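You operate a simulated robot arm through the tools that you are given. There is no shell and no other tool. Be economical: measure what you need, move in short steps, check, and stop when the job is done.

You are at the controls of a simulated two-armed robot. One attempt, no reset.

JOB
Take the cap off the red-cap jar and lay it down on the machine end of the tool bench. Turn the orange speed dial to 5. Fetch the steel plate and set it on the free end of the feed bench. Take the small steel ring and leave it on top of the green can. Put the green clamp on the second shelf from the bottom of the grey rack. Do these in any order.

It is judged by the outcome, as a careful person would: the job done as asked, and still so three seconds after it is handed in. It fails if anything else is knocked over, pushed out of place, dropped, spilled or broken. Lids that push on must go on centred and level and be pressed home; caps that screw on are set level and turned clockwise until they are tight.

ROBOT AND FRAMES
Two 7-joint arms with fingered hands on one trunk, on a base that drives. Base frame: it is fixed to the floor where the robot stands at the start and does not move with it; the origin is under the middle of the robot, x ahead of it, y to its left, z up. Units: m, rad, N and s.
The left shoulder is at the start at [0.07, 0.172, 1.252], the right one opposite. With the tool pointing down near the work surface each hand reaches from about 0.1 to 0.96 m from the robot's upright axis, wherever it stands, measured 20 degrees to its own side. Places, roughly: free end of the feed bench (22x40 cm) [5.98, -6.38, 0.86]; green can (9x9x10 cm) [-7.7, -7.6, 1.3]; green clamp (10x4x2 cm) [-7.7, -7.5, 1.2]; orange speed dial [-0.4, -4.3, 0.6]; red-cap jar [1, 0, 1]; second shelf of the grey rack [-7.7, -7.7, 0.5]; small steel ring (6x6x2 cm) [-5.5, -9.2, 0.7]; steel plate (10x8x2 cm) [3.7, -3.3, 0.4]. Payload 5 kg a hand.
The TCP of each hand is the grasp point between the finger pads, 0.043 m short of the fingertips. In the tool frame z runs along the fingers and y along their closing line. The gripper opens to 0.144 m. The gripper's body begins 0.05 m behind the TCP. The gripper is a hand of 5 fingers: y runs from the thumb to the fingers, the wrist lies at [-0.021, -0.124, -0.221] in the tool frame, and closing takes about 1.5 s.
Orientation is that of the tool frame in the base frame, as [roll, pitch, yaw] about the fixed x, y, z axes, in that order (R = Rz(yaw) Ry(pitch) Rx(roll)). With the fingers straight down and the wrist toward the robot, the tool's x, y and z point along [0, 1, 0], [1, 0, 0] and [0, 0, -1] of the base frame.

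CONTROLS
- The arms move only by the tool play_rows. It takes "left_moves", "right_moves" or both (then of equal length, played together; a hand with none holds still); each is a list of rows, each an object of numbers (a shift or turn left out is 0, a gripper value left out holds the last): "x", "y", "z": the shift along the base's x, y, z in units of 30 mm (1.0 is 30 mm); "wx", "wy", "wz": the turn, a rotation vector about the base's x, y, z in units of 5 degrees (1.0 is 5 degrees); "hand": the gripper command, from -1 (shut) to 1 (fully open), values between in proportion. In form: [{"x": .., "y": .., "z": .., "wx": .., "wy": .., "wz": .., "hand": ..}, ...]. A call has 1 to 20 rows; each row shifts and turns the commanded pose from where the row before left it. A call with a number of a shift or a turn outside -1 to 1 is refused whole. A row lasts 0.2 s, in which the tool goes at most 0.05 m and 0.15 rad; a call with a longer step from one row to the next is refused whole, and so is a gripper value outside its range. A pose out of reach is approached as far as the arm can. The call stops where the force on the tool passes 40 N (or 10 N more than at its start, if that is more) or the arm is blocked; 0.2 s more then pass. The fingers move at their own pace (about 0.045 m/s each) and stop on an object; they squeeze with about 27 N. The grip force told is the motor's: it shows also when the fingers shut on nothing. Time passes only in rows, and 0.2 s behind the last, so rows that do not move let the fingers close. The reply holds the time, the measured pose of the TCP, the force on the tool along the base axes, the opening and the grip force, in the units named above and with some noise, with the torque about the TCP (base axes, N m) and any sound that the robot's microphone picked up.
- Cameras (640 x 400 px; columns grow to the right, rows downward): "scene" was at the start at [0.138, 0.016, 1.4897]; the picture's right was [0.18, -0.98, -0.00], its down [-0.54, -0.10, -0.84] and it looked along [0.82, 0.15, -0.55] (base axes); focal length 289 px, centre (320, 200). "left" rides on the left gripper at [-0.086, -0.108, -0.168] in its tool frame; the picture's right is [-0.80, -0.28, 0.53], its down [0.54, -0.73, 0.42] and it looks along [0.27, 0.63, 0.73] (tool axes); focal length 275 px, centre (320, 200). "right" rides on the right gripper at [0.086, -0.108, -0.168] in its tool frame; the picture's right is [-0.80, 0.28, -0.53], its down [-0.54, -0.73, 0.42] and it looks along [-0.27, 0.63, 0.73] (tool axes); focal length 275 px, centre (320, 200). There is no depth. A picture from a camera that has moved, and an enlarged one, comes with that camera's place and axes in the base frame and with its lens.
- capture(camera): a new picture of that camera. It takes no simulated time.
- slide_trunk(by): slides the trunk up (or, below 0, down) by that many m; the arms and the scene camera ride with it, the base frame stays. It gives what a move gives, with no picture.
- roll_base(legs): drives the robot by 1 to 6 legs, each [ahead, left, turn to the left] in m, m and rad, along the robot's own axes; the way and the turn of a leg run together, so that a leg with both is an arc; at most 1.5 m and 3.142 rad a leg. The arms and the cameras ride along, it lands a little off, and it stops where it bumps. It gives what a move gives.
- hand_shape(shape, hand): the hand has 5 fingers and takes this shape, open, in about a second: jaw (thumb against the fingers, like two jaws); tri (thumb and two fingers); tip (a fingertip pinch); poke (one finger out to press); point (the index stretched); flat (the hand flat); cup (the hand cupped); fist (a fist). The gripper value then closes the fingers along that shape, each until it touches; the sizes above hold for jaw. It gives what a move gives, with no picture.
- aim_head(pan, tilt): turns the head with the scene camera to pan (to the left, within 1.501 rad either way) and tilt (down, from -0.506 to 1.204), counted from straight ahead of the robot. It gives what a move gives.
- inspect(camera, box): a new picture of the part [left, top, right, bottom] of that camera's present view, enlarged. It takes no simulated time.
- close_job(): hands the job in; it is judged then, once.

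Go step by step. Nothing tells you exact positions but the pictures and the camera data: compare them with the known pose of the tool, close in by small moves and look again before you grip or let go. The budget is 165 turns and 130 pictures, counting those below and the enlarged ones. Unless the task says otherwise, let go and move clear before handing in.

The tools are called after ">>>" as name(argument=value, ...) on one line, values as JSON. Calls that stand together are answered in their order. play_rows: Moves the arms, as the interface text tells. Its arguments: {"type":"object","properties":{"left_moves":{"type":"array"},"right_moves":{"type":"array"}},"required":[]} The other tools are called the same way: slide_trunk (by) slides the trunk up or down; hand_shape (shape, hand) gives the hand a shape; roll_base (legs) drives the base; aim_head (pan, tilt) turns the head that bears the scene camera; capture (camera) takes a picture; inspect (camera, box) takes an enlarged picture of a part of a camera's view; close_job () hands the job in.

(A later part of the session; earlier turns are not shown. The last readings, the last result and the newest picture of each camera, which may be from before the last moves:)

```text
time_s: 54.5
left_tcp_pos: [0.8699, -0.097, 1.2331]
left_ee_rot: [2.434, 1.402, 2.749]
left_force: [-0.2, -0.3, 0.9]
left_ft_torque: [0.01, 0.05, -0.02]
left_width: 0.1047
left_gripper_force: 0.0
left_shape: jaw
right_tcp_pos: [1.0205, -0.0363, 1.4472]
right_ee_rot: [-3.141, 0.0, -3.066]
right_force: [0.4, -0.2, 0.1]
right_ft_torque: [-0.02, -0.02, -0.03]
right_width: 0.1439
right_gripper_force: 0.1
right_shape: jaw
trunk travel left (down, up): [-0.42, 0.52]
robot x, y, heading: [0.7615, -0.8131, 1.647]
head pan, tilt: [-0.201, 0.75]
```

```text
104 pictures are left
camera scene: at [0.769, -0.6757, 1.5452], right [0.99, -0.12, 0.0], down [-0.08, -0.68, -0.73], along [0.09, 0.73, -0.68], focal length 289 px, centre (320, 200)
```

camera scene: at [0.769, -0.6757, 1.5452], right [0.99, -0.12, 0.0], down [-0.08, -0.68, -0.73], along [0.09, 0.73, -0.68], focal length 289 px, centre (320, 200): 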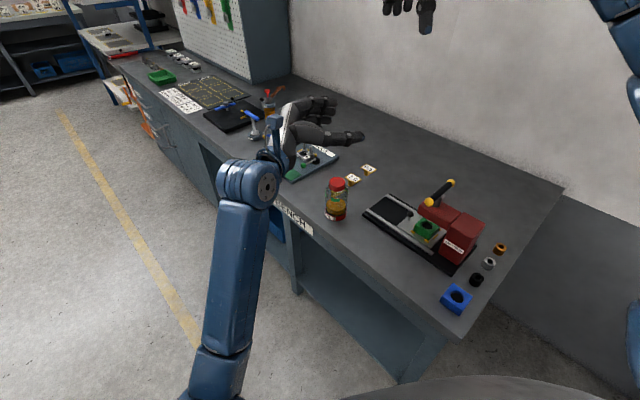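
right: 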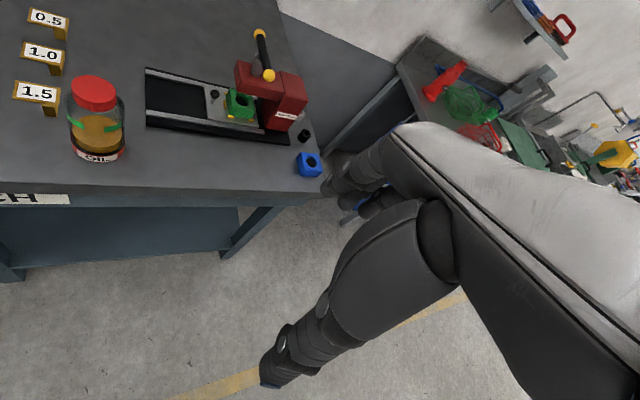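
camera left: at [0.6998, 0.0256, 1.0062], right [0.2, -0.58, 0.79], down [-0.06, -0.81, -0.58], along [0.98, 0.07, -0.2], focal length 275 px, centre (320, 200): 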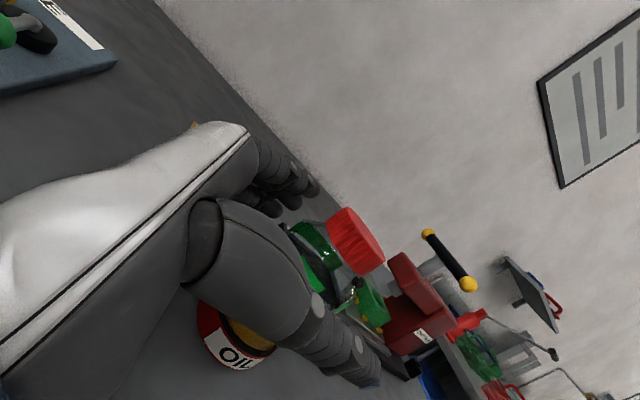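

Now the arm has slack. I'll set the hand's heading and level, and move it to the pre-grasp point in front of the jar.

>>> play_rows(left_moves=[{"wz": -0.45, "wx": -0.15, "wy": -0.36, "x": -0.4, "y": 0.4}, {"wz": -0.45, "wx": -0.15, "wy": -0.36, "x": -0.6, "y": 0.5}, {"wz": -0.45, "wx": -0.15, "wy": -0.36, "x": -0.6, "y": 0.5}, {"wz": -0.45, "wx": -0.15, "wy": -0.36, "x": -0.6, "y": 0.5}, {"wz": -0.45, "wx": -0.15, "wy": -0.36, "x": -0.6, "y": 0.5}, {"x": -0.6, "y": 0.5}, {}])

```text
time_s: 56.1
left_tcp_pos: [0.7671, -0.009, 1.236]
left_ee_rot: [0.93, 1.552, 1.05]
left_force: [-0.2, 0.2, 0.9]
left_ft_torque: [0.02, 0.03, 0.07]
left_width: 0.1049
left_gripper_force: 0.0
left_shape: jaw
right_tcp_pos: [1.0224, -0.0371, 1.448]
right_ee_rot: [3.14, 0.001, -3.065]
right_force: [0.1, -0.1, 0.5]
right_ft_torque: [0.01, 0.01, 0.02]
right_width: 0.1437
right_gripper_force: 0.1
right_shape: jaw
trunk travel left (down, up): [-0.42, 0.52]
robot x, y, heading: [0.7607, -0.8098, 1.646]
head pan, tilt: [-0.201, 0.75]
```

Level and on heading. Now descend in front of the jar.

>>> play_rows(left_moves=[{"z": -0.95}, {"z": -0.95}, {"z": -0.95}, {"z": -0.95}, {"z": -0.95}, {"z": -0.95}, {"z": -0.95}, {"z": -0.95}, {"z": -0.95}, {"z": -0.95}, {"z": -0.95}, {}])

>>> capture(camera="left")

>>> inspect(camera="scene", box=[220, 130, 420, 255])

```text
time_s: 58.7
left_tcp_pos: [0.7663, -0.0081, 0.9219]
left_ee_rot: [0.852, 1.552, 0.973]
left_force: [0.4, 0.4, -0.3]
left_ft_torque: [0.01, -0.01, 0.0]
left_width: 0.1044
left_gripper_force: 0.0
left_shape: jaw
right_tcp_pos: [1.0206, -0.0362, 1.4479]
right_ee_rot: [-3.139, 0.0, -3.063]
right_force: [-0.7, -0.6, 0.8]
right_ft_torque: [0.01, -0.02, 0.01]
right_width: 0.144
right_gripper_force: 0.0
right_shape: jaw
trunk travel left (down, up): [-0.42, 0.52]
robot x, y, heading: [0.7664, -0.8101, 1.653]
head pan, tilt: [-0.201, 0.75]
```

```text
103 pictures are left
camera left: at [0.6116, -0.1386, 1.0037], right [0.56, -0.23, 0.8], down [0.51, -0.66, -0.55], along [0.65, 0.71, -0.25], focal length 275 px, centre (320, 200)
```

left: 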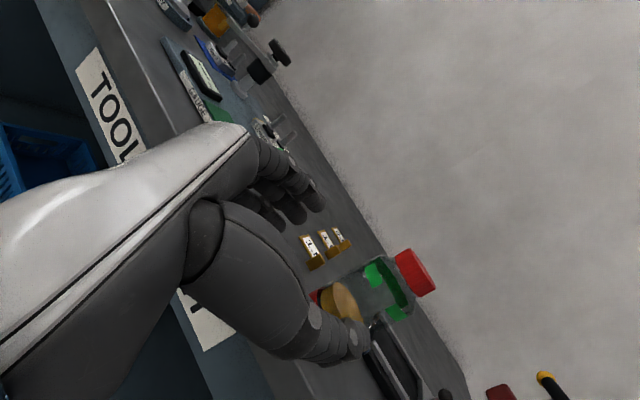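

```text
3.20 times, centred on (320, 192) of scene
camera zoom: at [0.7689, -0.676, 1.5452], right [0.99, -0.12, 0.0], down [-0.08, -0.68, -0.73], along [0.09, 0.73, -0.68], focal length 926 px, centre (320, 224)
```

zoom: 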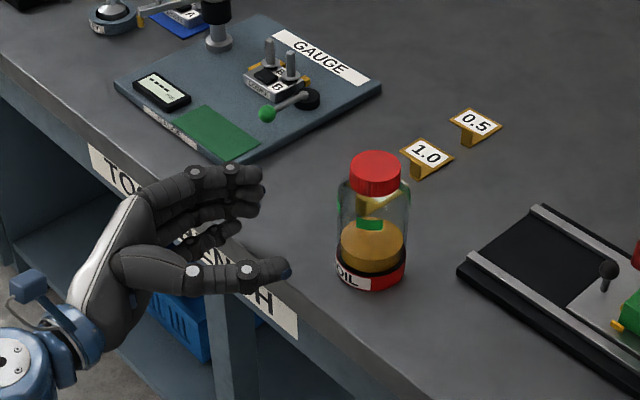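

The hand is in front of the jar and clear. I'll turn it 15° more so the lower fingers stay clear of the 1.5 block, narrow the opening slightly, and align with the jar.

>>> play_rows(left_moves=[{"wz": 0.75, "x": 0.1, "y": -0.3, "z": -0.1, "hand": 0.28}, {"wz": 0.75, "x": 0.1, "y": -0.3, "z": -0.1}, {"wz": 0.75, "x": 0.1, "y": -0.3, "z": -0.2}, {"wz": 0.75, "x": 0.1, "y": -0.3, "z": -0.2}, {}])

>>> inspect(camera="scene", box=[220, 130, 420, 255])

>>> capture(camera="left")

```text
time_s: 59.9
left_tcp_pos: [0.7784, -0.0441, 0.9009]
left_ee_rot: [0.822, 1.553, 1.205]
left_force: [0.4, 0.1, 0.4]
left_ft_torque: [-0.03, 0.01, 0.0]
left_width: 0.0925
left_gripper_force: 0.0
left_shape: jaw
right_tcp_pos: [1.0201, -0.0362, 1.4468]
right_ee_rot: [3.141, 0.0, -3.065]
right_force: [-0.2, 0.0, 0.0]
right_ft_torque: [0.0, 0.01, -0.01]
right_width: 0.1439
right_gripper_force: 0.0
right_shape: jaw
trunk travel left (down, up): [-0.42, 0.52]
robot x, y, heading: [0.7668, -0.8084, 1.647]
head pan, tilt: [-0.201, 0.75]
```

```text
3.20 times, centred on (320, 192) of scene
camera zoom: at [0.7686, -0.6753, 1.5451], right [0.99, -0.12, 0.0], down [-0.08, -0.68, -0.73], along [0.09, 0.73, -0.68], focal length 926 px, centre (320, 224)
```

zoom: 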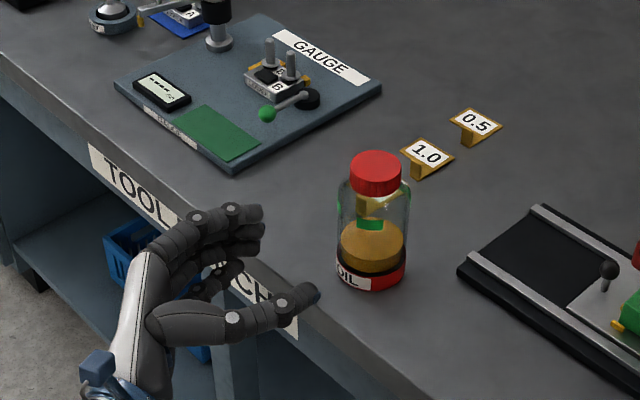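

```text
100 pictures are left
camera left: at [0.663, -0.2097, 0.9842], right [0.6, -0.08, 0.8], down [0.67, -0.51, -0.55], along [0.45, 0.86, -0.25], focal length 275 px, centre (320, 200)
```

left: 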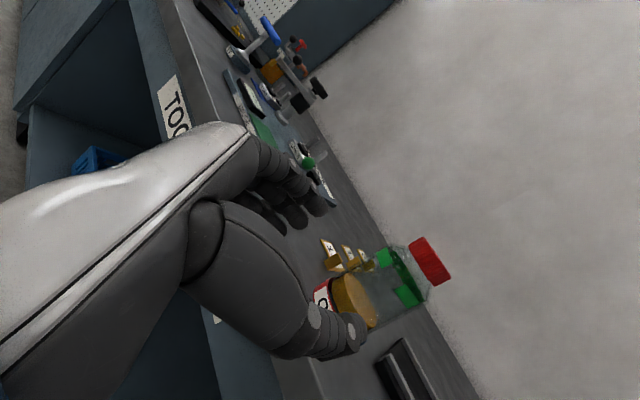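

Jar axis measures about [0.905, -0.001]. I'll align laterally and advance along the hand's axis until the jar is between thumb and fingers.

>>> play_rows(left_moves=[{"x": 0.1, "y": -0.23}, {"x": 0.55, "y": 0.22}, {"x": 0.55, "y": 0.22}, {"x": 0.55, "y": 0.22}, {"x": 0.55, "y": 0.22}, {"x": 0.55, "y": 0.22}, {"x": 0.55, "y": 0.22}, {}])

>>> inspect(camera="scene", box=[220, 130, 420, 255])

>>> capture(camera="left")

```text
time_s: 61.4
left_tcp_pos: [0.8572, -0.0183, 0.91]
left_ee_rot: [1.063, 1.539, 1.455]
left_force: [-11.1, -14.8, 17.5]
left_ft_torque: [-0.5, 1.7, 1.08]
left_width: 0.0922
left_gripper_force: 0.0
left_shape: jaw
right_tcp_pos: [1.0169, -0.0377, 1.4486]
right_ee_rot: [3.14, 0.002, -3.063]
right_force: [0.0, 1.4, -0.3]
right_ft_torque: [-0.07, 0.01, 0.01]
right_width: 0.1437
right_gripper_force: 0.0
right_shape: jaw
trunk travel left (down, up): [-0.42, 0.52]
robot x, y, heading: [0.7646, -0.8119, 1.654]
head pan, tilt: [-0.201, 0.75]
stopped in row 7 (left hand): the force on the tool passed its limit (the readings are from after the stop); the commanded pose is now the measured one
```

```text
3.20 times, centred on (320, 192) of scene
camera zoom: at [0.7673, -0.6789, 1.5455], right [0.99, -0.12, 0.0], down [-0.08, -0.68, -0.73], along [0.09, 0.73, -0.68], focal length 926 px, centre (320, 224)
```

zoom: 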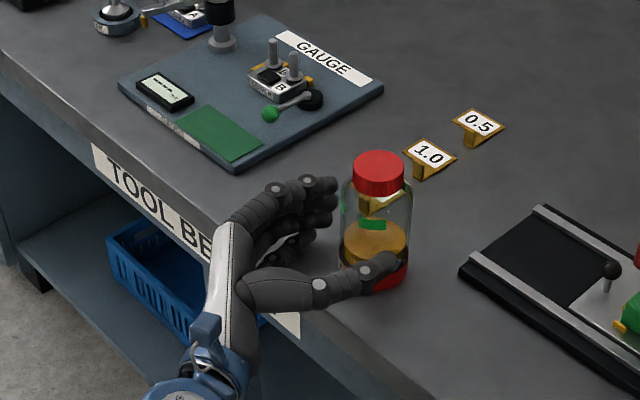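

```text
98 pictures are left
camera left: at [0.7426, -0.1863, 0.9883], right [0.6, -0.08, 0.8], down [0.67, -0.49, -0.55], along [0.44, 0.87, -0.24], focal length 275 px, centre (320, 200)
```

left: 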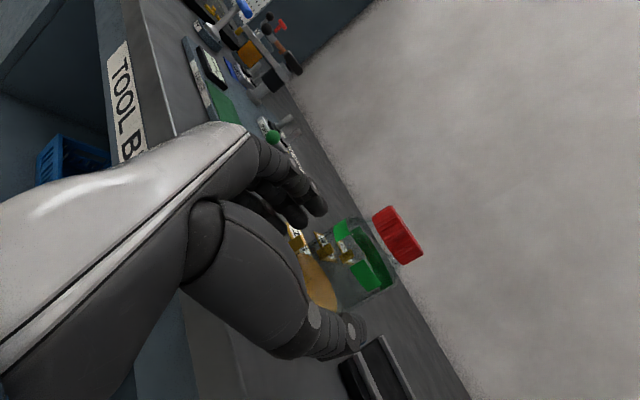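

The heel of the hand touched the bench edge. I'll back off a little, tip the fingers 12° down so the heel rises, and go on.

>>> play_rows(left_moves=[{"x": -0.3, "y": -0.12, "z": 0.4}, {"wx": -0.22, "wy": 0.56}, {"wx": -0.22, "wy": 0.56}, {"wx": -0.22, "wy": 0.56}, {"wx": -0.22, "wy": 0.56}, {"x": 0.35, "y": 0.14, "z": -0.1}, {"x": 0.35, "y": 0.14, "z": -0.1}, {"x": 0.35, "y": 0.14, "z": -0.1}, {"x": 0.25, "y": 0.1, "z": -0.1}, {}])

>>> inspect(camera="scene", box=[220, 130, 420, 255])

>>> capture(camera="left")

```text
time_s: 62.8
left_tcp_pos: [0.7994, -0.0202, 0.8797]
left_ee_rot: [2.918, 1.28, -2.95]
left_force: [1.1, -3.3, 27.0]
left_ft_torque: [1.49, 0.13, -0.03]
left_width: 0.0926
left_gripper_force: 0.2
left_shape: jaw
right_tcp_pos: [1.0188, -0.0381, 1.4483]
right_ee_rot: [3.14, 0.003, -3.062]
right_force: [0.6, -0.6, 0.7]
right_ft_torque: [-0.03, 0.01, 0.01]
right_width: 0.1435
right_gripper_force: 0.1
right_shape: jaw
trunk travel left (down, up): [-0.42, 0.52]
robot x, y, heading: [0.7629, -0.8112, 1.647]
head pan, tilt: [-0.201, 0.75]
stopped in row 6 (left hand): the force on the tool passed its limit (the readings are from after the stop); the commanded pose is now the measured one
```

```text
3.20 times, centred on (320, 192) of scene
camera zoom: at [0.7684, -0.679, 1.5456], right [0.99, -0.12, 0.0], down [-0.08, -0.68, -0.73], along [0.09, 0.73, -0.68], focal length 926 px, centre (320, 224)
```

zoom: 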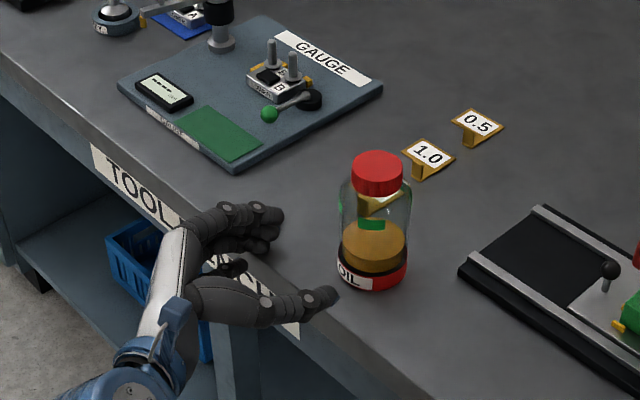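

```text
96 pictures are left
camera left: at [0.7198, -0.1818, 1.0021], right [0.8, -0.01, 0.6], down [0.5, -0.53, -0.68], along [0.32, 0.85, -0.42], focal length 275 px, centre (320, 200)
```

left: 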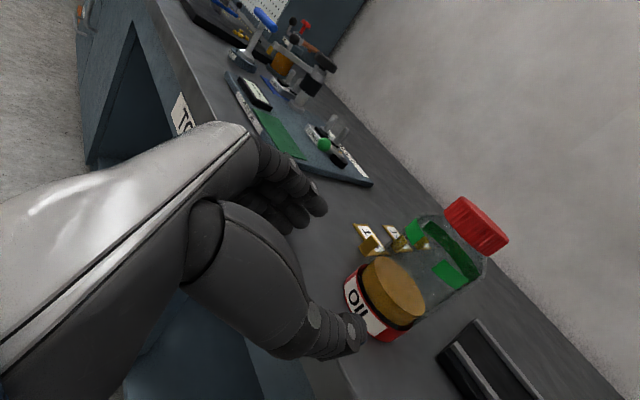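

The tilt took but the hand dropped onto the bench surface. I'll raise it 3.5 cm and check the arm is free.

>>> play_rows(left_moves=[{"z": 0.6}, {"z": 0.6}, {}])

>>> play_rows(left_moves=[{"x": 0.4, "y": 0.05}, {"x": 0.4, "y": 0.05}, {}])

```text
time_s: 63.5
left_tcp_pos: [0.7867, -0.0225, 0.8947]
left_ee_rot: [2.961, 1.245, -2.908]
left_force: [-0.7, -0.3, -0.3]
left_ft_torque: [0.02, 0.0, 0.02]
left_width: 0.0926
left_gripper_force: 0.2
left_shape: jaw
right_tcp_pos: [1.0185, -0.0362, 1.4464]
right_ee_rot: [-3.141, -0.002, -3.061]
right_force: [0.9, 0.5, 0.4]
right_ft_torque: [-0.01, 0.05, 0.01]
right_width: 0.1439
right_gripper_force: 0.1
right_shape: jaw
trunk travel left (down, up): [-0.42, 0.52]
robot x, y, heading: [0.7589, -0.8098, 1.648]
head pan, tilt: [-0.201, 0.75]
```

```text
time_s: 64.5
left_tcp_pos: [0.7876, -0.0178, 0.8855]
left_ee_rot: [2.919, 1.213, -2.939]
left_force: [1.0, -2.7, 13.8]
left_ft_torque: [0.82, 0.0, -0.04]
left_width: 0.0925
left_gripper_force: 0.0
left_shape: jaw
right_tcp_pos: [1.0172, -0.0365, 1.4475]
right_ee_rot: [-3.14, -0.001, -3.061]
right_force: [-0.7, 0.1, 0.2]
right_ft_torque: [-0.04, 0.01, 0.0]
right_width: 0.1438
right_gripper_force: 0.0
right_shape: jaw
trunk travel left (down, up): [-0.42, 0.52]
robot x, y, heading: [0.7611, -0.8143, 1.651]
head pan, tilt: [-0.201, 0.75]
stopped in row 3 (left hand): the arm was blocked; the commanded pose is now the measured one
```

The forearm slopes too steeply down. I'll raise the hand to the free, level pose, draw the right hand back, then lower the trunk instead of the arm.

>>> play_rows(left_moves=[{"z": 0.9, "x": -0.3}, {"z": 0.9, "x": -0.3}, {"z": 0.9}, {"z": 0.9}, {"z": 0.9}, {"z": 0.9}, {"z": 0.9, "wx": 0.25, "wy": -0.6}, {"z": 0.9, "wx": 0.25, "wy": -0.6}, {"z": 0.9, "wx": 0.25, "wy": -0.6}, {"z": 0.9, "wx": 0.25, "wy": -0.6}, {"z": 0.9, "wx": 0.25, "wy": -0.6}, {"z": 0.6}], right_moves=[{"y": -0.7}, {"y": -0.7}, {"y": -0.7}, {"y": -0.7}, {"y": -0.7}, {"y": -0.7}, {"y": -0.7}, {"y": -0.7}, {"y": -0.7}, {"y": -0.7}, {"y": -0.7}, {"y": -0.7}])

```text
time_s: 67.3
left_tcp_pos: [0.7216, -0.0081, 1.1642]
left_ee_rot: [2.585, 1.364, 3.058]
left_force: [-0.6, 0.1, 1.0]
left_ft_torque: [0.03, -0.04, -0.04]
left_width: 0.0925
left_gripper_force: 0.1
left_shape: jaw
right_tcp_pos: [1.0154, -0.2865, 1.445]
right_ee_rot: [-3.14, 0.001, -3.061]
right_force: [-0.6, 0.0, -0.1]
right_ft_torque: [-0.04, 0.0, 0.04]
right_width: 0.1438
right_gripper_force: 0.0
right_shape: jaw
trunk travel left (down, up): [-0.42, 0.52]
robot x, y, heading: [0.7674, -0.8067, 1.651]
head pan, tilt: [-0.201, 0.75]
stopped in row 12 (left hand): the arm was blocked; the commanded pose is now the measured one
```

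I'll unwind the hand's heading a few degrees as it rises, to free it, and level it.

>>> play_rows(left_moves=[{"wz": -0.8, "z": 0.4, "x": 0.3}, {"wz": -0.8, "z": 0.4, "x": 0.3}, {"wz": -0.8, "z": 0.4, "x": 0.3}, {"wy": -0.6, "z": 0.4, "x": 0.3}, {"wy": -0.6, "z": 0.4, "x": 0.3}, {"wy": -0.6, "z": 0.4}, {"wy": -0.5}, {}])

```text
time_s: 69.2
left_tcp_pos: [0.7666, -0.0091, 1.2364]
left_ee_rot: [1.208, 1.513, 1.478]
left_force: [0.7, -0.6, 0.3]
left_ft_torque: [-0.01, 0.02, -0.01]
left_width: 0.0923
left_gripper_force: 0.1
left_shape: jaw
right_tcp_pos: [1.0181, -0.2874, 1.4464]
right_ee_rot: [-3.138, -0.003, -3.061]
right_force: [-0.5, 0.0, 0.2]
right_ft_torque: [-0.02, -0.02, -0.04]
right_width: 0.144
right_gripper_force: 0.0
right_shape: jaw
trunk travel left (down, up): [-0.42, 0.52]
robot x, y, heading: [0.7604, -0.8075, 1.649]
head pan, tilt: [-0.201, 0.75]
```

Free and level. Now lower the trunk.

>>> slide_trunk(by=-0.29)

>>> play_rows(left_moves=[{"wz": 0.5, "x": 0.1, "y": -0.2}, {"wz": 0.5, "x": 0.1, "y": -0.2}, {"wx": -0.2, "wy": 0.5, "x": 0.1, "y": -0.2}, {"wx": -0.2, "wy": 0.5, "y": -0.2}, {"wx": -0.2, "wy": 0.5, "y": -0.2}, {}])

>>> capture(camera="left")

>>> capture(camera="scene")

```text
time_s: 72.1
left_tcp_pos: [0.7671, -0.0095, 0.9444]
left_ee_rot: [1.173, 1.512, 1.443]
left_force: [0.5, -0.3, 0.4]
left_ft_torque: [-0.01, -0.02, 0.02]
left_width: 0.0923
left_gripper_force: 0.0
left_shape: jaw
right_tcp_pos: [1.0181, -0.2867, 1.1559]
right_ee_rot: [-3.14, -0.001, -3.06]
right_force: [-0.4, -0.7, -0.1]
right_ft_torque: [0.0, 0.03, -0.03]
right_width: 0.1438
right_gripper_force: 0.1
right_shape: jaw
trunk travel left (down, up): [-0.13, 0.81]
robot x, y, heading: [0.7597, -0.8108, 1.646]
head pan, tilt: [-0.201, 0.75]
```

```text
time_s: 73.5
left_tcp_pos: [0.7754, -0.0387, 0.9468]
left_ee_rot: [2.75, 1.442, 3.102]
left_force: [-0.1, 1.0, -0.1]
left_ft_torque: [-0.01, 0.01, -0.01]
left_width: 0.0925
left_gripper_force: 0.0
left_shape: jaw
right_tcp_pos: [1.0189, -0.2866, 1.1575]
right_ee_rot: [-3.139, 0.0, -3.06]
right_force: [-1.1, 0.4, 0.1]
right_ft_torque: [0.04, -0.01, 0.01]
right_width: 0.1435
right_gripper_force: 0.0
right_shape: jaw
trunk travel left (down, up): [-0.13, 0.81]
robot x, y, heading: [0.7618, -0.8068, 1.653]
head pan, tilt: [-0.201, 0.75]
```

```text
95 pictures are left
camera left: at [0.6683, -0.1997, 1.0459], right [0.7, -0.09, 0.71], down [0.57, -0.53, -0.62], along [0.43, 0.84, -0.32], focal length 275 px, centre (320, 200)
```

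left: 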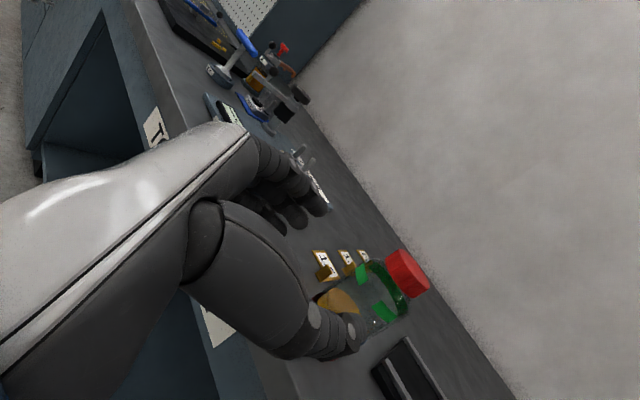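

```text
94 pictures are left
camera scene: at [0.7682, -0.6761, 1.2552], right [0.99, -0.12, 0.0], down [-0.08, -0.68, -0.73], along [0.09, 0.73, -0.68], focal length 289 px, centre (320, 200)
```

scene: 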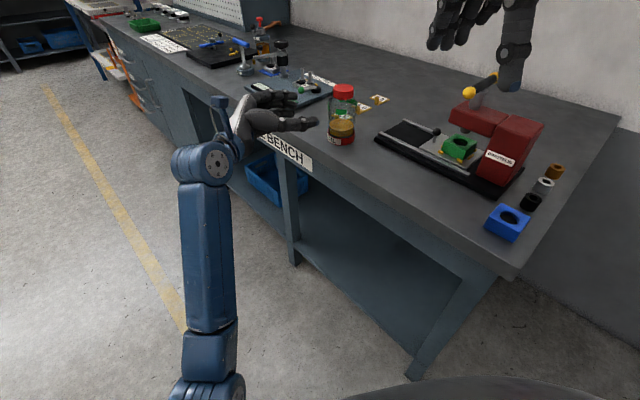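

The arm is free here. Now lower to 0.907, align, and advance in small steps.

>>> play_rows(left_moves=[{"x": 0.1, "y": -0.3, "z": -0.4}, {"z": -0.4}, {"z": -0.4}, {"x": 0.5, "y": 0.18, "z": -0.1}, {"x": 0.5, "y": 0.18}, {"x": 0.5, "y": 0.18}, {"x": 0.5, "y": 0.18}, {"x": 0.5, "y": 0.18}, {}])

>>> inspect(camera="scene", box=[240, 60, 440, 185])

```text
time_s: 75.2
left_tcp_pos: [0.7966, -0.0185, 0.88]
left_ee_rot: [2.703, 1.346, 3.104]
left_force: [-9.5, -21.0, 20.2]
left_ft_torque: [0.22, 0.48, 0.92]
left_width: 0.0924
left_gripper_force: 0.1
left_shape: jaw
right_tcp_pos: [1.016, -0.2884, 1.1565]
right_ee_rot: [-3.141, 0.001, -3.056]
right_force: [0.3, 1.5, -1.0]
right_ft_torque: [-0.11, 0.07, 0.0]
right_width: 0.1436
right_gripper_force: 0.0
right_shape: jaw
trunk travel left (down, up): [-0.13, 0.81]
robot x, y, heading: [0.7641, -0.8105, 1.658]
head pan, tilt: [-0.201, 0.75]
stopped in row 8 (left hand): the force on the tool passed its limit (the readings are from after the stop); the commanded pose is now the measured one
```

```text
3.20 times, centred on (340, 122) of scene
camera zoom: at [0.7678, -0.6786, 1.2556], right [0.99, -0.12, 0.0], down [-0.08, -0.68, -0.73], along [0.09, 0.73, -0.68], focal length 926 px, centre (256, 448)
```

zoom: 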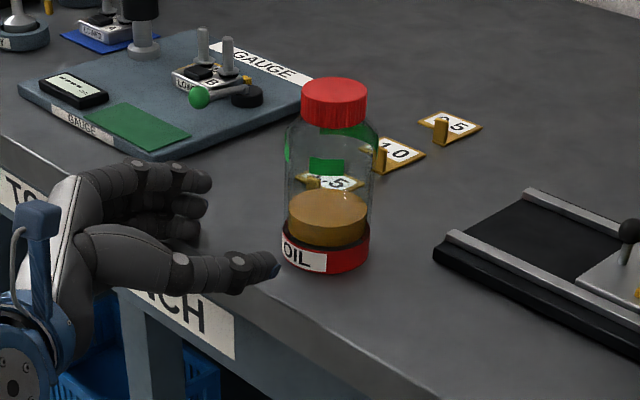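

The lower fingers catch the bench edge, so the hand must ride a bit higher, at about z 0.928, which still leaves the index below the cap. I'll raise, re-level, and advance at that height.

>>> play_rows(left_moves=[{"z": 0.6, "x": -0.2, "y": -0.3}, {"z": 0.6, "x": -0.2, "y": -0.2}, {"z": 0.6, "x": -0.1}, {"wy": -0.6}, {"wy": -0.6}, {"wy": -0.6}, {"wy": -0.4}, {}])

```text
time_s: 77.2
left_tcp_pos: [0.7543, -0.0193, 0.9365]
left_ee_rot: [2.405, 1.469, 2.833]
left_force: [0.6, 1.1, -0.9]
left_ft_torque: [0.04, 0.0, -0.01]
left_width: 0.0924
left_gripper_force: 0.1
left_shape: jaw
right_tcp_pos: [1.0159, -0.2863, 1.1545]
right_ee_rot: [3.141, 0.002, -3.058]
right_force: [-0.6, -0.3, 0.5]
right_ft_torque: [0.01, -0.03, 0.0]
right_width: 0.1437
right_gripper_force: 0.1
right_shape: jaw
trunk travel left (down, up): [-0.13, 0.81]
robot x, y, heading: [0.7631, -0.8109, 1.653]
head pan, tilt: [-0.201, 0.75]
stopped in row 8 (left hand): the arm was blocked; the commanded pose is now the measured one
```

The wrist is still near its limit. I'll turn the base 0.2 rad more to the left and bring the hand back, which relaxes the wrist.

>>> roll_base(legs=[[0, 0, 0.22]])

>>> play_rows(left_moves=[{"wz": -0.9, "x": 0.5}, {"wz": -0.9, "x": 0.7}, {"wz": -0.9, "x": 0.7}, {"wz": -0.9, "x": 0.7}, {"x": 0.7}, {"x": 0.7}, {"x": 0.7}, {}])

```text
time_s: 78.4
left_tcp_pos: [0.581, -0.0407, 0.9351]
left_ee_rot: [2.415, 1.47, 3.062]
left_force: [0.5, 0.4, -0.5]
left_ft_torque: [-0.01, -0.01, 0.01]
left_width: 0.0925
left_gripper_force: 0.0
left_shape: jaw
right_tcp_pos: [0.8946, -0.2434, 1.1558]
right_ee_rot: [-3.14, 0.002, -2.838]
right_force: [-0.4, -0.9, -0.5]
right_ft_torque: [-0.03, -0.07, 0.02]
right_width: 0.1438
right_gripper_force: 0.0
right_shape: jaw
trunk travel left (down, up): [-0.13, 0.81]
robot x, y, heading: [0.7658, -0.8079, 1.869]
head pan, tilt: [-0.201, 0.75]
```

```text
time_s: 80.2
left_tcp_pos: [0.7213, -0.0397, 0.9344]
left_ee_rot: [2.414, 1.47, 2.748]
left_force: [-0.4, -0.5, -0.4]
left_ft_torque: [0.03, -0.01, -0.01]
left_width: 0.0924
left_gripper_force: 0.0
left_shape: jaw
right_tcp_pos: [0.8945, -0.2437, 1.1575]
right_ee_rot: [-3.14, 0.002, -2.836]
right_force: [-0.6, -0.4, -0.8]
right_ft_torque: [0.03, 0.01, 0.03]
right_width: 0.1441
right_gripper_force: 0.1
right_shape: jaw
trunk travel left (down, up): [-0.13, 0.81]
robot x, y, heading: [0.7607, -0.8087, 1.872]
head pan, tilt: [-0.201, 0.75]
```

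The arm moves freely now. I'll align with the jar and advance most of the way at z 0.926.

>>> play_rows(left_moves=[{"x": 0.13, "y": -0.37, "z": -0.1}, {"x": 0.13, "y": -0.37, "z": -0.1}, {"x": 0.6, "y": 0.208}, {"x": 0.6, "y": 0.208}, {"x": 0.6, "y": 0.208}, {"x": 0.6, "y": 0.208}, {"x": 0.6, "y": 0.208}, {"x": 0.6, "y": 0.208}, {"x": 0.4, "y": 0.14}, {}])

>>> aim_head(pan=-0.3, tilt=0.6)

>>> capture(camera="scene")

>>> capture(camera="left")

```text
time_s: 82.0
left_tcp_pos: [0.7618, -0.0102, 0.8649]
left_ee_rot: [2.748, 1.349, -3.132]
left_force: [-5.4, -6.7, 7.4]
left_ft_torque: [0.29, 0.12, 0.34]
left_width: 0.0917
left_gripper_force: 0.1
left_shape: jaw
right_tcp_pos: [0.8942, -0.2445, 1.1563]
right_ee_rot: [3.141, 0.001, -2.835]
right_force: [1.4, 0.6, 0.0]
right_ft_torque: [0.0, 0.0, 0.01]
right_width: 0.1439
right_gripper_force: 0.1
right_shape: jaw
trunk travel left (down, up): [-0.13, 0.81]
robot x, y, heading: [0.7638, -0.8139, 1.876]
head pan, tilt: [-0.201, 0.75]
stopped in row 9 (left hand): the arm was blocked; the commanded pose is now the measured one
```

```text
time_s: 82.8
left_tcp_pos: [0.7634, -0.0104, 0.8634]
left_ee_rot: [2.76, 1.351, -3.12]
left_force: [-9.1, -6.9, 8.9]
left_ft_torque: [0.38, 0.19, 0.56]
left_width: 0.0919
left_gripper_force: 0.2
left_shape: jaw
right_tcp_pos: [0.8936, -0.2458, 1.1567]
right_ee_rot: [3.141, 0.003, -2.836]
right_force: [0.2, 0.1, -0.1]
right_ft_torque: [0.03, 0.0, -0.03]
right_width: 0.1439
right_gripper_force: 0.1
right_shape: jaw
trunk travel left (down, up): [-0.13, 0.81]
robot x, y, heading: [0.76, -0.8069, 1.874]
head pan, tilt: [-0.3, 0.6]
```

```text
92 pictures are left
camera scene: at [0.7453, -0.6745, 1.2682], right [1.0, 0.01, 0.0], down [0.0, -0.56, -0.83], along [0.0, 0.83, -0.56], focal length 289 px, centre (320, 200)
```

scene: 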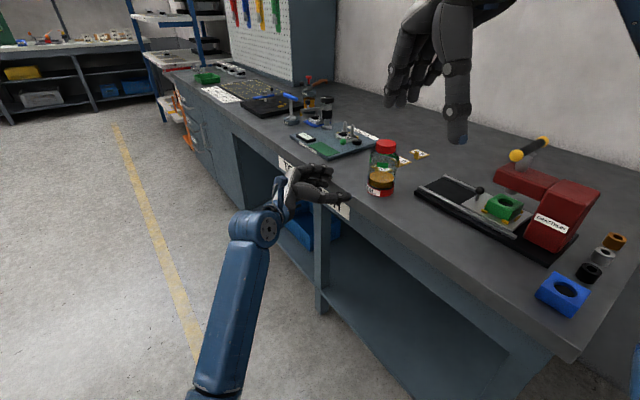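

```text
91 pictures are left
camera left: at [0.6726, -0.1755, 0.9722], right [0.76, -0.05, 0.65], down [0.54, -0.5, -0.67], along [0.36, 0.86, -0.36], focal length 275 px, centre (320, 200)
```

left: 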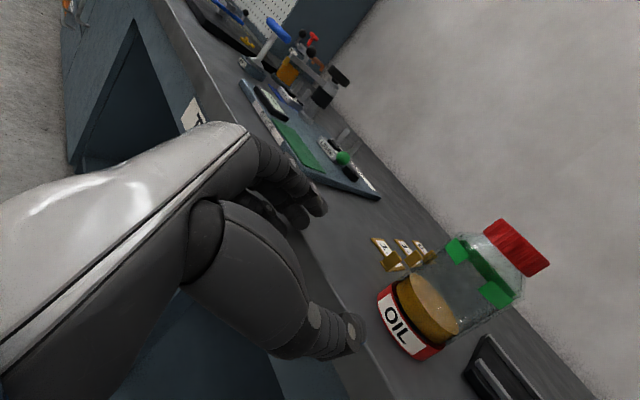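

The failures come whenever the hand is too close to my body. I'll lift with the trunk, back off 0.16 m, and re-extend the arm.

>>> slide_trunk(by=0.1)

>>> roll_base(legs=[[-0.17, 0, 0]])

>>> play_rows(left_moves=[{"x": -0.2, "y": 0.6}, {"x": -0.2, "y": 0.6}, {"x": -0.2, "y": 0.6, "wy": -0.5}, {"x": -0.2, "y": 0.6, "wy": -0.5}, {"x": -0.2, "y": 0.6, "wy": -0.5}, {"wy": -0.5, "wz": -0.5}, {"wz": -0.5}, {}])

```text
time_s: 84.1
left_tcp_pos: [0.7647, -0.0099, 0.9606]
left_ee_rot: [2.777, 1.348, -3.103]
left_force: [0.7, 0.0, -0.7]
left_ft_torque: [0.03, 0.01, 0.0]
left_width: 0.0922
left_gripper_force: 0.1
left_shape: jaw
right_tcp_pos: [0.8941, -0.2435, 1.2552]
right_ee_rot: [-3.14, 0.001, -2.835]
right_force: [0.0, 0.5, -0.1]
right_ft_torque: [0.01, -0.04, 0.0]
right_width: 0.1437
right_gripper_force: 0.0
right_shape: jaw
trunk travel left (down, up): [-0.23, 0.71]
robot x, y, heading: [0.7616, -0.8086, 1.873]
head pan, tilt: [-0.3, 0.6]
```

```text
time_s: 85.6
left_tcp_pos: [0.8167, -0.175, 0.9599]
left_ee_rot: [2.77, 1.349, -3.112]
left_force: [0.0, -0.4, 1.0]
left_ft_torque: [0.03, 0.02, 0.01]
left_width: 0.0923
left_gripper_force: 0.1
left_shape: jaw
right_tcp_pos: [0.9475, -0.411, 1.2566]
right_ee_rot: [-3.14, 0.0, -2.837]
right_force: [-0.5, -1.3, 0.3]
right_ft_torque: [0.02, 0.04, -0.05]
right_width: 0.1435
right_gripper_force: 0.0
right_shape: jaw
trunk travel left (down, up): [-0.23, 0.71]
robot x, y, heading: [0.8145, -0.9738, 1.871]
head pan, tilt: [-0.3, 0.6]
```

```text
time_s: 87.4
left_tcp_pos: [0.7876, -0.0848, 0.9621]
left_ee_rot: [2.859, 1.524, -3.111]
left_force: [-0.5, -0.2, 0.2]
left_ft_torque: [-0.02, 0.0, 0.03]
left_width: 0.0925
left_gripper_force: 0.1
left_shape: jaw
right_tcp_pos: [0.9469, -0.409, 1.2565]
right_ee_rot: [-3.14, 0.0, -2.837]
right_force: [0.0, -0.2, 0.6]
right_ft_torque: [0.02, 0.0, -0.02]
right_width: 0.1439
right_gripper_force: 0.1
right_shape: jaw
trunk travel left (down, up): [-0.23, 0.71]
robot x, y, heading: [0.813, -0.975, 1.877]
head pan, tilt: [-0.3, 0.6]
```

Exact tracking and level. Align laterally, lower to 0.928 and advance.

>>> play_rows(left_moves=[{"x": -0.225, "y": 0.7}, {"x": -0.225, "y": 0.7}, {"z": -0.57}, {"z": -0.57}, {"x": 0.6, "y": 0.195}, {"x": 0.6, "y": 0.195}, {"x": 0.6, "y": 0.195}, {"x": 0.6, "y": 0.195}, {}])

>>> capture(camera="scene")

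>>> capture(camera="left")

```text
time_s: 89.4
left_tcp_pos: [0.8429, -0.0186, 0.9262]
left_ee_rot: [2.892, 1.521, -3.076]
left_force: [0.5, -0.7, -0.3]
left_ft_torque: [0.0, -0.01, 0.04]
left_width: 0.0922
left_gripper_force: 0.1
left_shape: jaw
right_tcp_pos: [0.9463, -0.4101, 1.2555]
right_ee_rot: [-3.14, 0.002, -2.838]
right_force: [0.6, 0.5, 0.0]
right_ft_torque: [-0.02, -0.02, 0.01]
right_width: 0.1436
right_gripper_force: 0.0
right_shape: jaw
trunk travel left (down, up): [-0.23, 0.71]
robot x, y, heading: [0.8118, -0.9721, 1.874]
head pan, tilt: [-0.3, 0.6]
```

```text
90 pictures are left
camera scene: at [0.7979, -0.8383, 1.3681], right [1.0, 0.0, 0.0], down [0.0, -0.57, -0.82], along [0.0, 0.82, -0.57], focal length 289 px, centre (320, 200)
```

scene: 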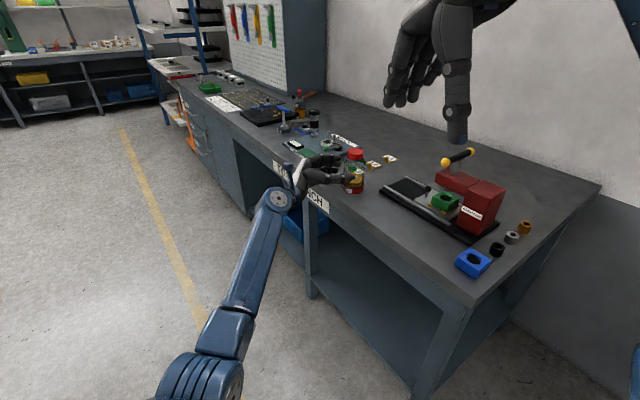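

```text
89 pictures are left
camera left: at [0.7211, -0.1743, 1.0177], right [0.64, -0.1, 0.77], down [0.6, -0.56, -0.57], along [0.49, 0.82, -0.29], focal length 275 px, centre (320, 200)
```

left: 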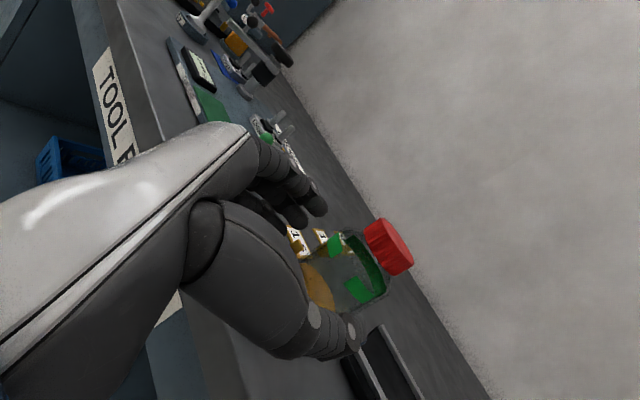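

The jar is between thumb and fingers. Final 4 cm advance, then close.

>>> play_rows(left_moves=[{"x": 0.45, "y": 0.145}, {"x": 0.45, "y": 0.145}, {"x": 0.42, "y": 0.14}, {}])

>>> inspect(camera="scene", box=[270, 120, 430, 220])

```text
time_s: 90.6
left_tcp_pos: [0.8351, 0.0043, 0.9053]
left_ee_rot: [2.906, 1.478, -3.024]
left_force: [2.9, -2.7, 6.9]
left_ft_torque: [0.09, 0.15, -0.01]
left_width: 0.0924
left_gripper_force: 0.0
left_shape: jaw
right_tcp_pos: [0.9472, -0.41, 1.2568]
right_ee_rot: [-3.14, 0.001, -2.838]
right_force: [-0.2, 0.4, 0.9]
right_ft_torque: [-0.05, -0.01, -0.02]
right_width: 0.144
right_gripper_force: 0.0
right_shape: jaw
trunk travel left (down, up): [-0.23, 0.71]
robot x, y, heading: [0.8091, -0.9769, 1.873]
head pan, tilt: [-0.3, 0.6]
stopped in row 4 (left hand): the arm was blocked; the commanded pose is now the measured one
```

```text
4.00 times, centred on (350, 170) of scene
camera zoom: at [0.7987, -0.839, 1.3681], right [1.0, 0.0, 0.0], down [0.0, -0.56, -0.83], along [0.0, 0.83, -0.56], focal length 1158 px, centre (200, 320)
```

zoom: 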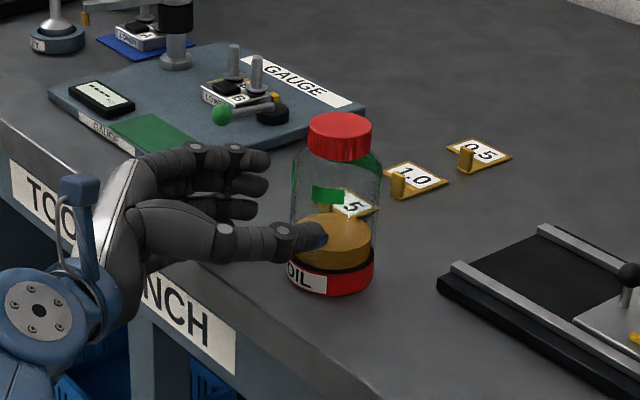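

The advance hit an arm limit again. An earlier stance (heading about 1.64, higher trunk) let the arm reach; I'll return to it, standing 10 cm farther back and with the hand higher.

>>> play_rows(left_moves=[{"x": -0.6, "y": -0.3, "z": 0.3}, {"x": -0.6, "y": -0.3, "z": 0.3}, {"x": -0.3, "z": 0.3}])

>>> slide_trunk(by=0.2)

>>> roll_base(legs=[[0.09, 0.04, 0], [0, 0, -0.233]])

```text
time_s: 91.4
left_tcp_pos: [0.7937, -0.0134, 0.9319]
left_ee_rot: [2.961, 1.479, -2.973]
left_force: [0.5, -0.3, 0.4]
left_ft_torque: [0.02, -0.03, 0.01]
left_width: 0.0926
left_gripper_force: 0.2
left_shape: jaw
right_tcp_pos: [0.9463, -0.4085, 1.2574]
right_ee_rot: [-3.14, -0.002, -2.839]
right_force: [-0.4, 0.4, -1.0]
right_ft_torque: [0.05, 0.01, -0.01]
right_width: 0.1436
right_gripper_force: 0.0
right_shape: jaw
trunk travel left (down, up): [-0.23, 0.71]
robot x, y, heading: [0.812, -0.9774, 1.872]
head pan, tilt: [-0.3, 0.6]
```

```text
time_s: 93.5
left_tcp_pos: [0.7939, -0.0146, 1.1316]
left_ee_rot: [2.956, 1.48, -2.976]
left_force: [0.6, 0.4, 0.6]
left_ft_torque: [0.0, -0.03, 0.02]
left_width: 0.0925
left_gripper_force: 0.1
left_shape: jaw
right_tcp_pos: [0.9469, -0.4088, 1.457]
right_ee_rot: [-3.14, 0.0, -2.836]
right_force: [0.3, 0.3, -0.4]
right_ft_torque: [0.0, -0.03, 0.02]
right_width: 0.1436
right_gripper_force: 0.1
right_shape: jaw
trunk travel left (down, up): [-0.43, 0.51]
robot x, y, heading: [0.8114, -0.9753, 1.877]
head pan, tilt: [-0.3, 0.6]
```

```text
time_s: 95.5
left_tcp_pos: [0.9563, 0.04, 1.131]
left_ee_rot: [2.969, 1.481, 3.08]
left_force: [0.4, 0.2, -0.3]
left_ft_torque: [0.02, 0.01, 0.0]
left_width: 0.0922
left_gripper_force: 0.0
left_shape: jaw
right_tcp_pos: [1.0113, -0.3807, 1.4559]
right_ee_rot: [-3.141, 0.003, -3.078]
right_force: [-0.1, -0.7, -0.5]
right_ft_torque: [-0.02, 0.04, -0.02]
right_width: 0.144
right_gripper_force: 0.0
right_shape: jaw
trunk travel left (down, up): [-0.43, 0.51]
robot x, y, heading: [0.7465, -0.9011, 1.634]
head pan, tilt: [-0.3, 0.6]
```

Now back to the pre-grasp point at height, with a little heading change.

>>> play_rows(left_moves=[{"x": -0.8, "y": -0.35, "wz": 0.35}, {"x": -0.8, "y": -0.35, "wz": 0.35}, {"x": -0.8, "y": -0.35, "wz": 0.35}, {"x": -0.8, "y": -0.35, "wz": 0.35}, {"x": -0.8, "y": -0.35, "wz": 0.35}, {"x": -0.8, "y": -0.35, "wz": 0.35}, {"x": -0.8, "y": -0.35}, {"x": -0.8, "y": -0.35}, {}])

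>>> play_rows(left_moves=[{"z": -0.95}, {"z": -0.95}, {"z": -0.95}, {"z": -0.95}, {"z": -0.95}, {"z": -0.95}, {"z": -0.95}, {}])

```text
time_s: 97.5
left_tcp_pos: [0.7666, -0.0439, 1.1309]
left_ee_rot: [2.946, 1.479, -3.042]
left_force: [-0.1, -0.3, -0.1]
left_ft_torque: [0.01, -0.02, -0.03]
left_width: 0.0922
left_gripper_force: 0.0
left_shape: jaw
right_tcp_pos: [1.0129, -0.3811, 1.4546]
right_ee_rot: [-3.14, 0.0, -3.077]
right_force: [1.3, -1.2, -0.1]
right_ft_torque: [0.0, 0.06, 0.01]
right_width: 0.1436
right_gripper_force: 0.1
right_shape: jaw
trunk travel left (down, up): [-0.43, 0.51]
robot x, y, heading: [0.7482, -0.8995, 1.634]
head pan, tilt: [-0.3, 0.6]
```

```text
time_s: 99.3
left_tcp_pos: [0.7633, -0.0458, 0.9319]
left_ee_rot: [2.952, 1.481, -3.036]
left_force: [-0.3, -0.4, -0.2]
left_ft_torque: [0.01, -0.03, 0.02]
left_width: 0.0922
left_gripper_force: 0.0
left_shape: jaw
right_tcp_pos: [1.0129, -0.3821, 1.4566]
right_ee_rot: [-3.139, -0.001, -3.077]
right_force: [0.4, -0.9, -0.8]
right_ft_torque: [-0.02, 0.0, 0.05]
right_width: 0.1436
right_gripper_force: 0.1
right_shape: jaw
trunk travel left (down, up): [-0.43, 0.51]
robot x, y, heading: [0.7526, -0.9025, 1.636]
head pan, tilt: [-0.3, 0.6]
```

Tracking exactly; the hand is lined up with the jar. Advancing.

>>> play_rows(left_moves=[{"x": 0.575, "y": 0.18, "z": -0.1}, {"x": 0.575, "y": 0.18}, {"x": 0.575, "y": 0.18}, {"x": 0.575, "y": 0.18}, {"x": 0.575, "y": 0.18}, {"x": 0.575, "y": 0.18}, {"x": 0.575, "y": 0.18}, {}])

>>> inspect(camera="scene", box=[270, 120, 430, 220])

>>> capture(camera="left")

```text
time_s: 101.1
left_tcp_pos: [0.8864, -0.0074, 0.9293]
left_ee_rot: [2.957, 1.481, -3.033]
left_force: [0.0, -0.9, 0.5]
left_ft_torque: [0.05, 0.03, -0.01]
left_width: 0.0921
left_gripper_force: 0.0
left_shape: jaw
right_tcp_pos: [1.0114, -0.3821, 1.456]
right_ee_rot: [-3.139, 0.0, -3.078]
right_force: [-1.1, -0.6, 0.3]
right_ft_torque: [-0.01, -0.04, -0.01]
right_width: 0.1438
right_gripper_force: 0.1
right_shape: jaw
trunk travel left (down, up): [-0.43, 0.51]
robot x, y, heading: [0.7522, -0.8998, 1.635]
head pan, tilt: [-0.3, 0.6]
```

```text
4.00 times, centred on (350, 170) of scene
camera zoom: at [0.7649, -0.7632, 1.5681], right [0.97, -0.23, 0.0], down [-0.13, -0.55, -0.82], along [0.19, 0.8, -0.57], focal length 1158 px, centre (200, 320)
```

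zoom: 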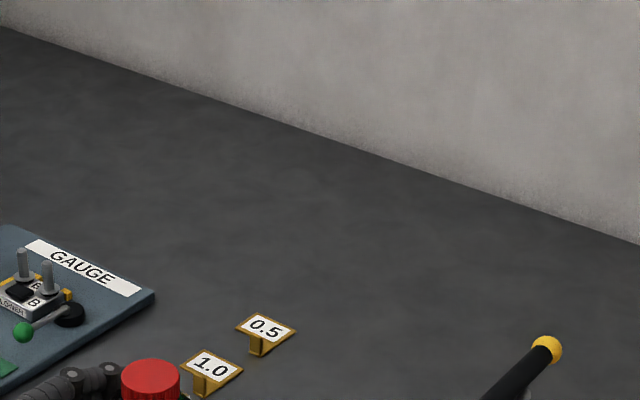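

```text
86 pictures are left
camera left: at [0.7658, -0.1586, 1.0282], right [0.66, -0.11, 0.74], down [0.56, -0.58, -0.59], along [0.49, 0.81, -0.32], focal length 275 px, centre (320, 200)
```

left: 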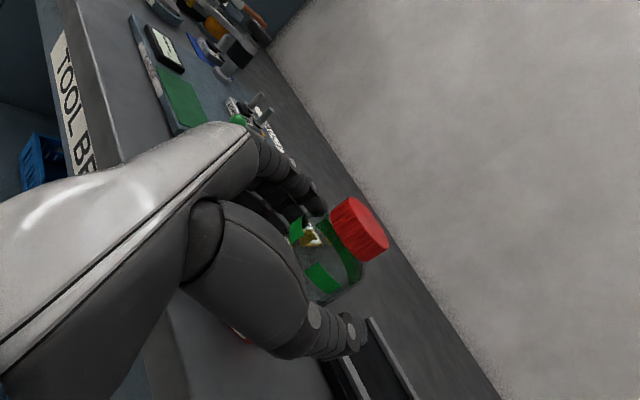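

In place without contact. Now close the left hand on the jar and look.

>>> play_rows(left_moves=[{"hand": 0}, {}, {"hand": -0.3}, {}, {}, {"hand": -1}, {}, {}, {}])

>>> aim_head(pan=-0.2, tilt=0.75)

>>> inspect(camera="scene", box=[230, 100, 430, 225])

```text
time_s: 103.1
left_tcp_pos: [0.8883, -0.0074, 0.9296]
left_ee_rot: [2.947, 1.479, -3.043]
left_force: [0.5, -0.1, 0.2]
left_ft_torque: [0.05, 0.02, 0.0]
left_width: 0.0631
left_gripper_force: 26.7
left_shape: jaw
right_tcp_pos: [1.0115, -0.3828, 1.4563]
right_ee_rot: [-3.138, -0.001, -3.079]
right_force: [0.7, -0.2, -0.3]
right_ft_torque: [-0.03, -0.01, 0.0]
right_width: 0.1439
right_gripper_force: 0.1
right_shape: jaw
trunk travel left (down, up): [-0.43, 0.51]
robot x, y, heading: [0.7484, -0.9066, 1.634]
head pan, tilt: [-0.3, 0.6]
```

```text
time_s: 103.8
left_tcp_pos: [0.8866, -0.0063, 0.9298]
left_ee_rot: [2.946, 1.48, -3.043]
left_force: [0.2, 0.9, 0.6]
left_ft_torque: [0.08, 0.01, -0.02]
left_width: 0.0636
left_gripper_force: 26.8
left_shape: jaw
right_tcp_pos: [1.0127, -0.3812, 1.4567]
right_ee_rot: [-3.14, -0.001, -3.076]
right_force: [0.3, 0.1, -0.1]
right_ft_torque: [-0.01, 0.0, 0.03]
right_width: 0.1436
right_gripper_force: 0.0
right_shape: jaw
trunk travel left (down, up): [-0.43, 0.51]
robot x, y, heading: [0.7468, -0.899, 1.636]
head pan, tilt: [-0.201, 0.75]
```

```text
3.20 times, centred on (330, 162) of scene
camera zoom: at [0.7562, -0.7669, 1.5552], right [0.99, -0.14, 0.0], down [-0.09, -0.68, -0.73], along [0.1, 0.72, -0.68], focal length 926 px, centre (288, 320)
```

zoom: 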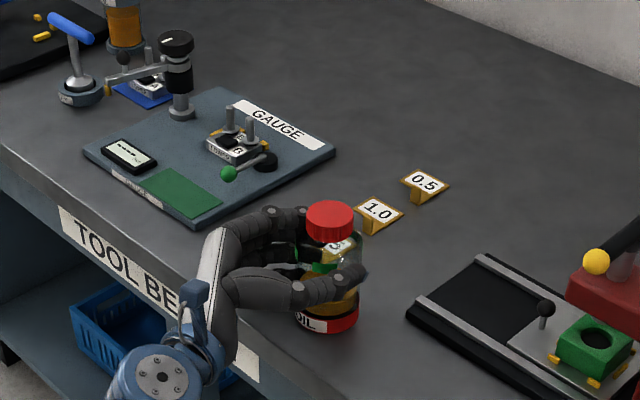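

The jar is held. I'll check whether the index finger touches the cap.

>>> inspect(camera="left", box=[240, 160, 440, 380])

>>> inspect(camera="scene", box=[310, 150, 360, 210])

```text
1.82 times, centred on (340, 270) of left
camera zoom: at [0.766, -0.1586, 1.0283], right [0.66, -0.11, 0.74], down [0.56, -0.58, -0.59], along [0.49, 0.81, -0.32], focal length 500 px, centre (284, 73)
```

zoom: 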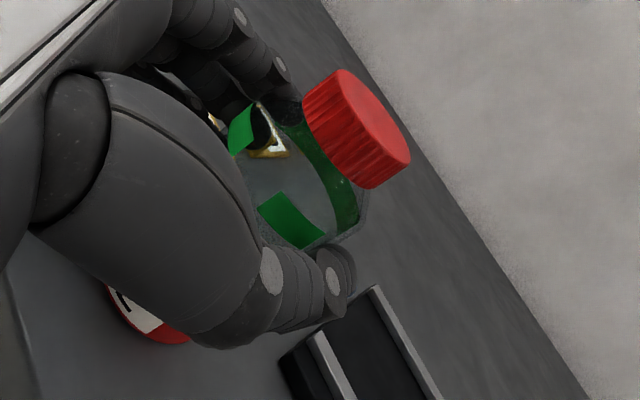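

```text
6.67 times, centred on (335, 180) of scene
camera zoom: at [0.7562, -0.7669, 1.5552], right [0.99, -0.14, 0.0], down [-0.09, -0.68, -0.73], along [0.1, 0.72, -0.68], focal length 1929 px, centre (220, 333)
```

zoom: 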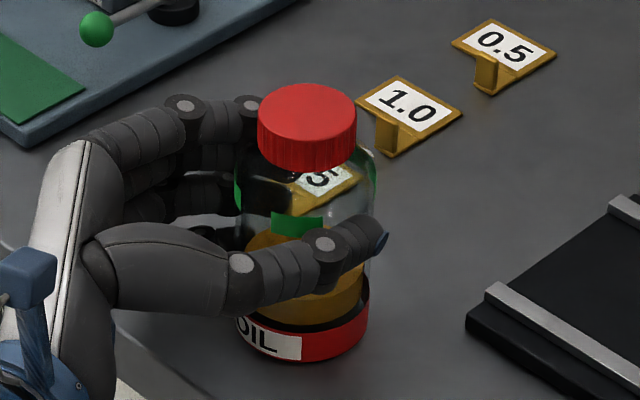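

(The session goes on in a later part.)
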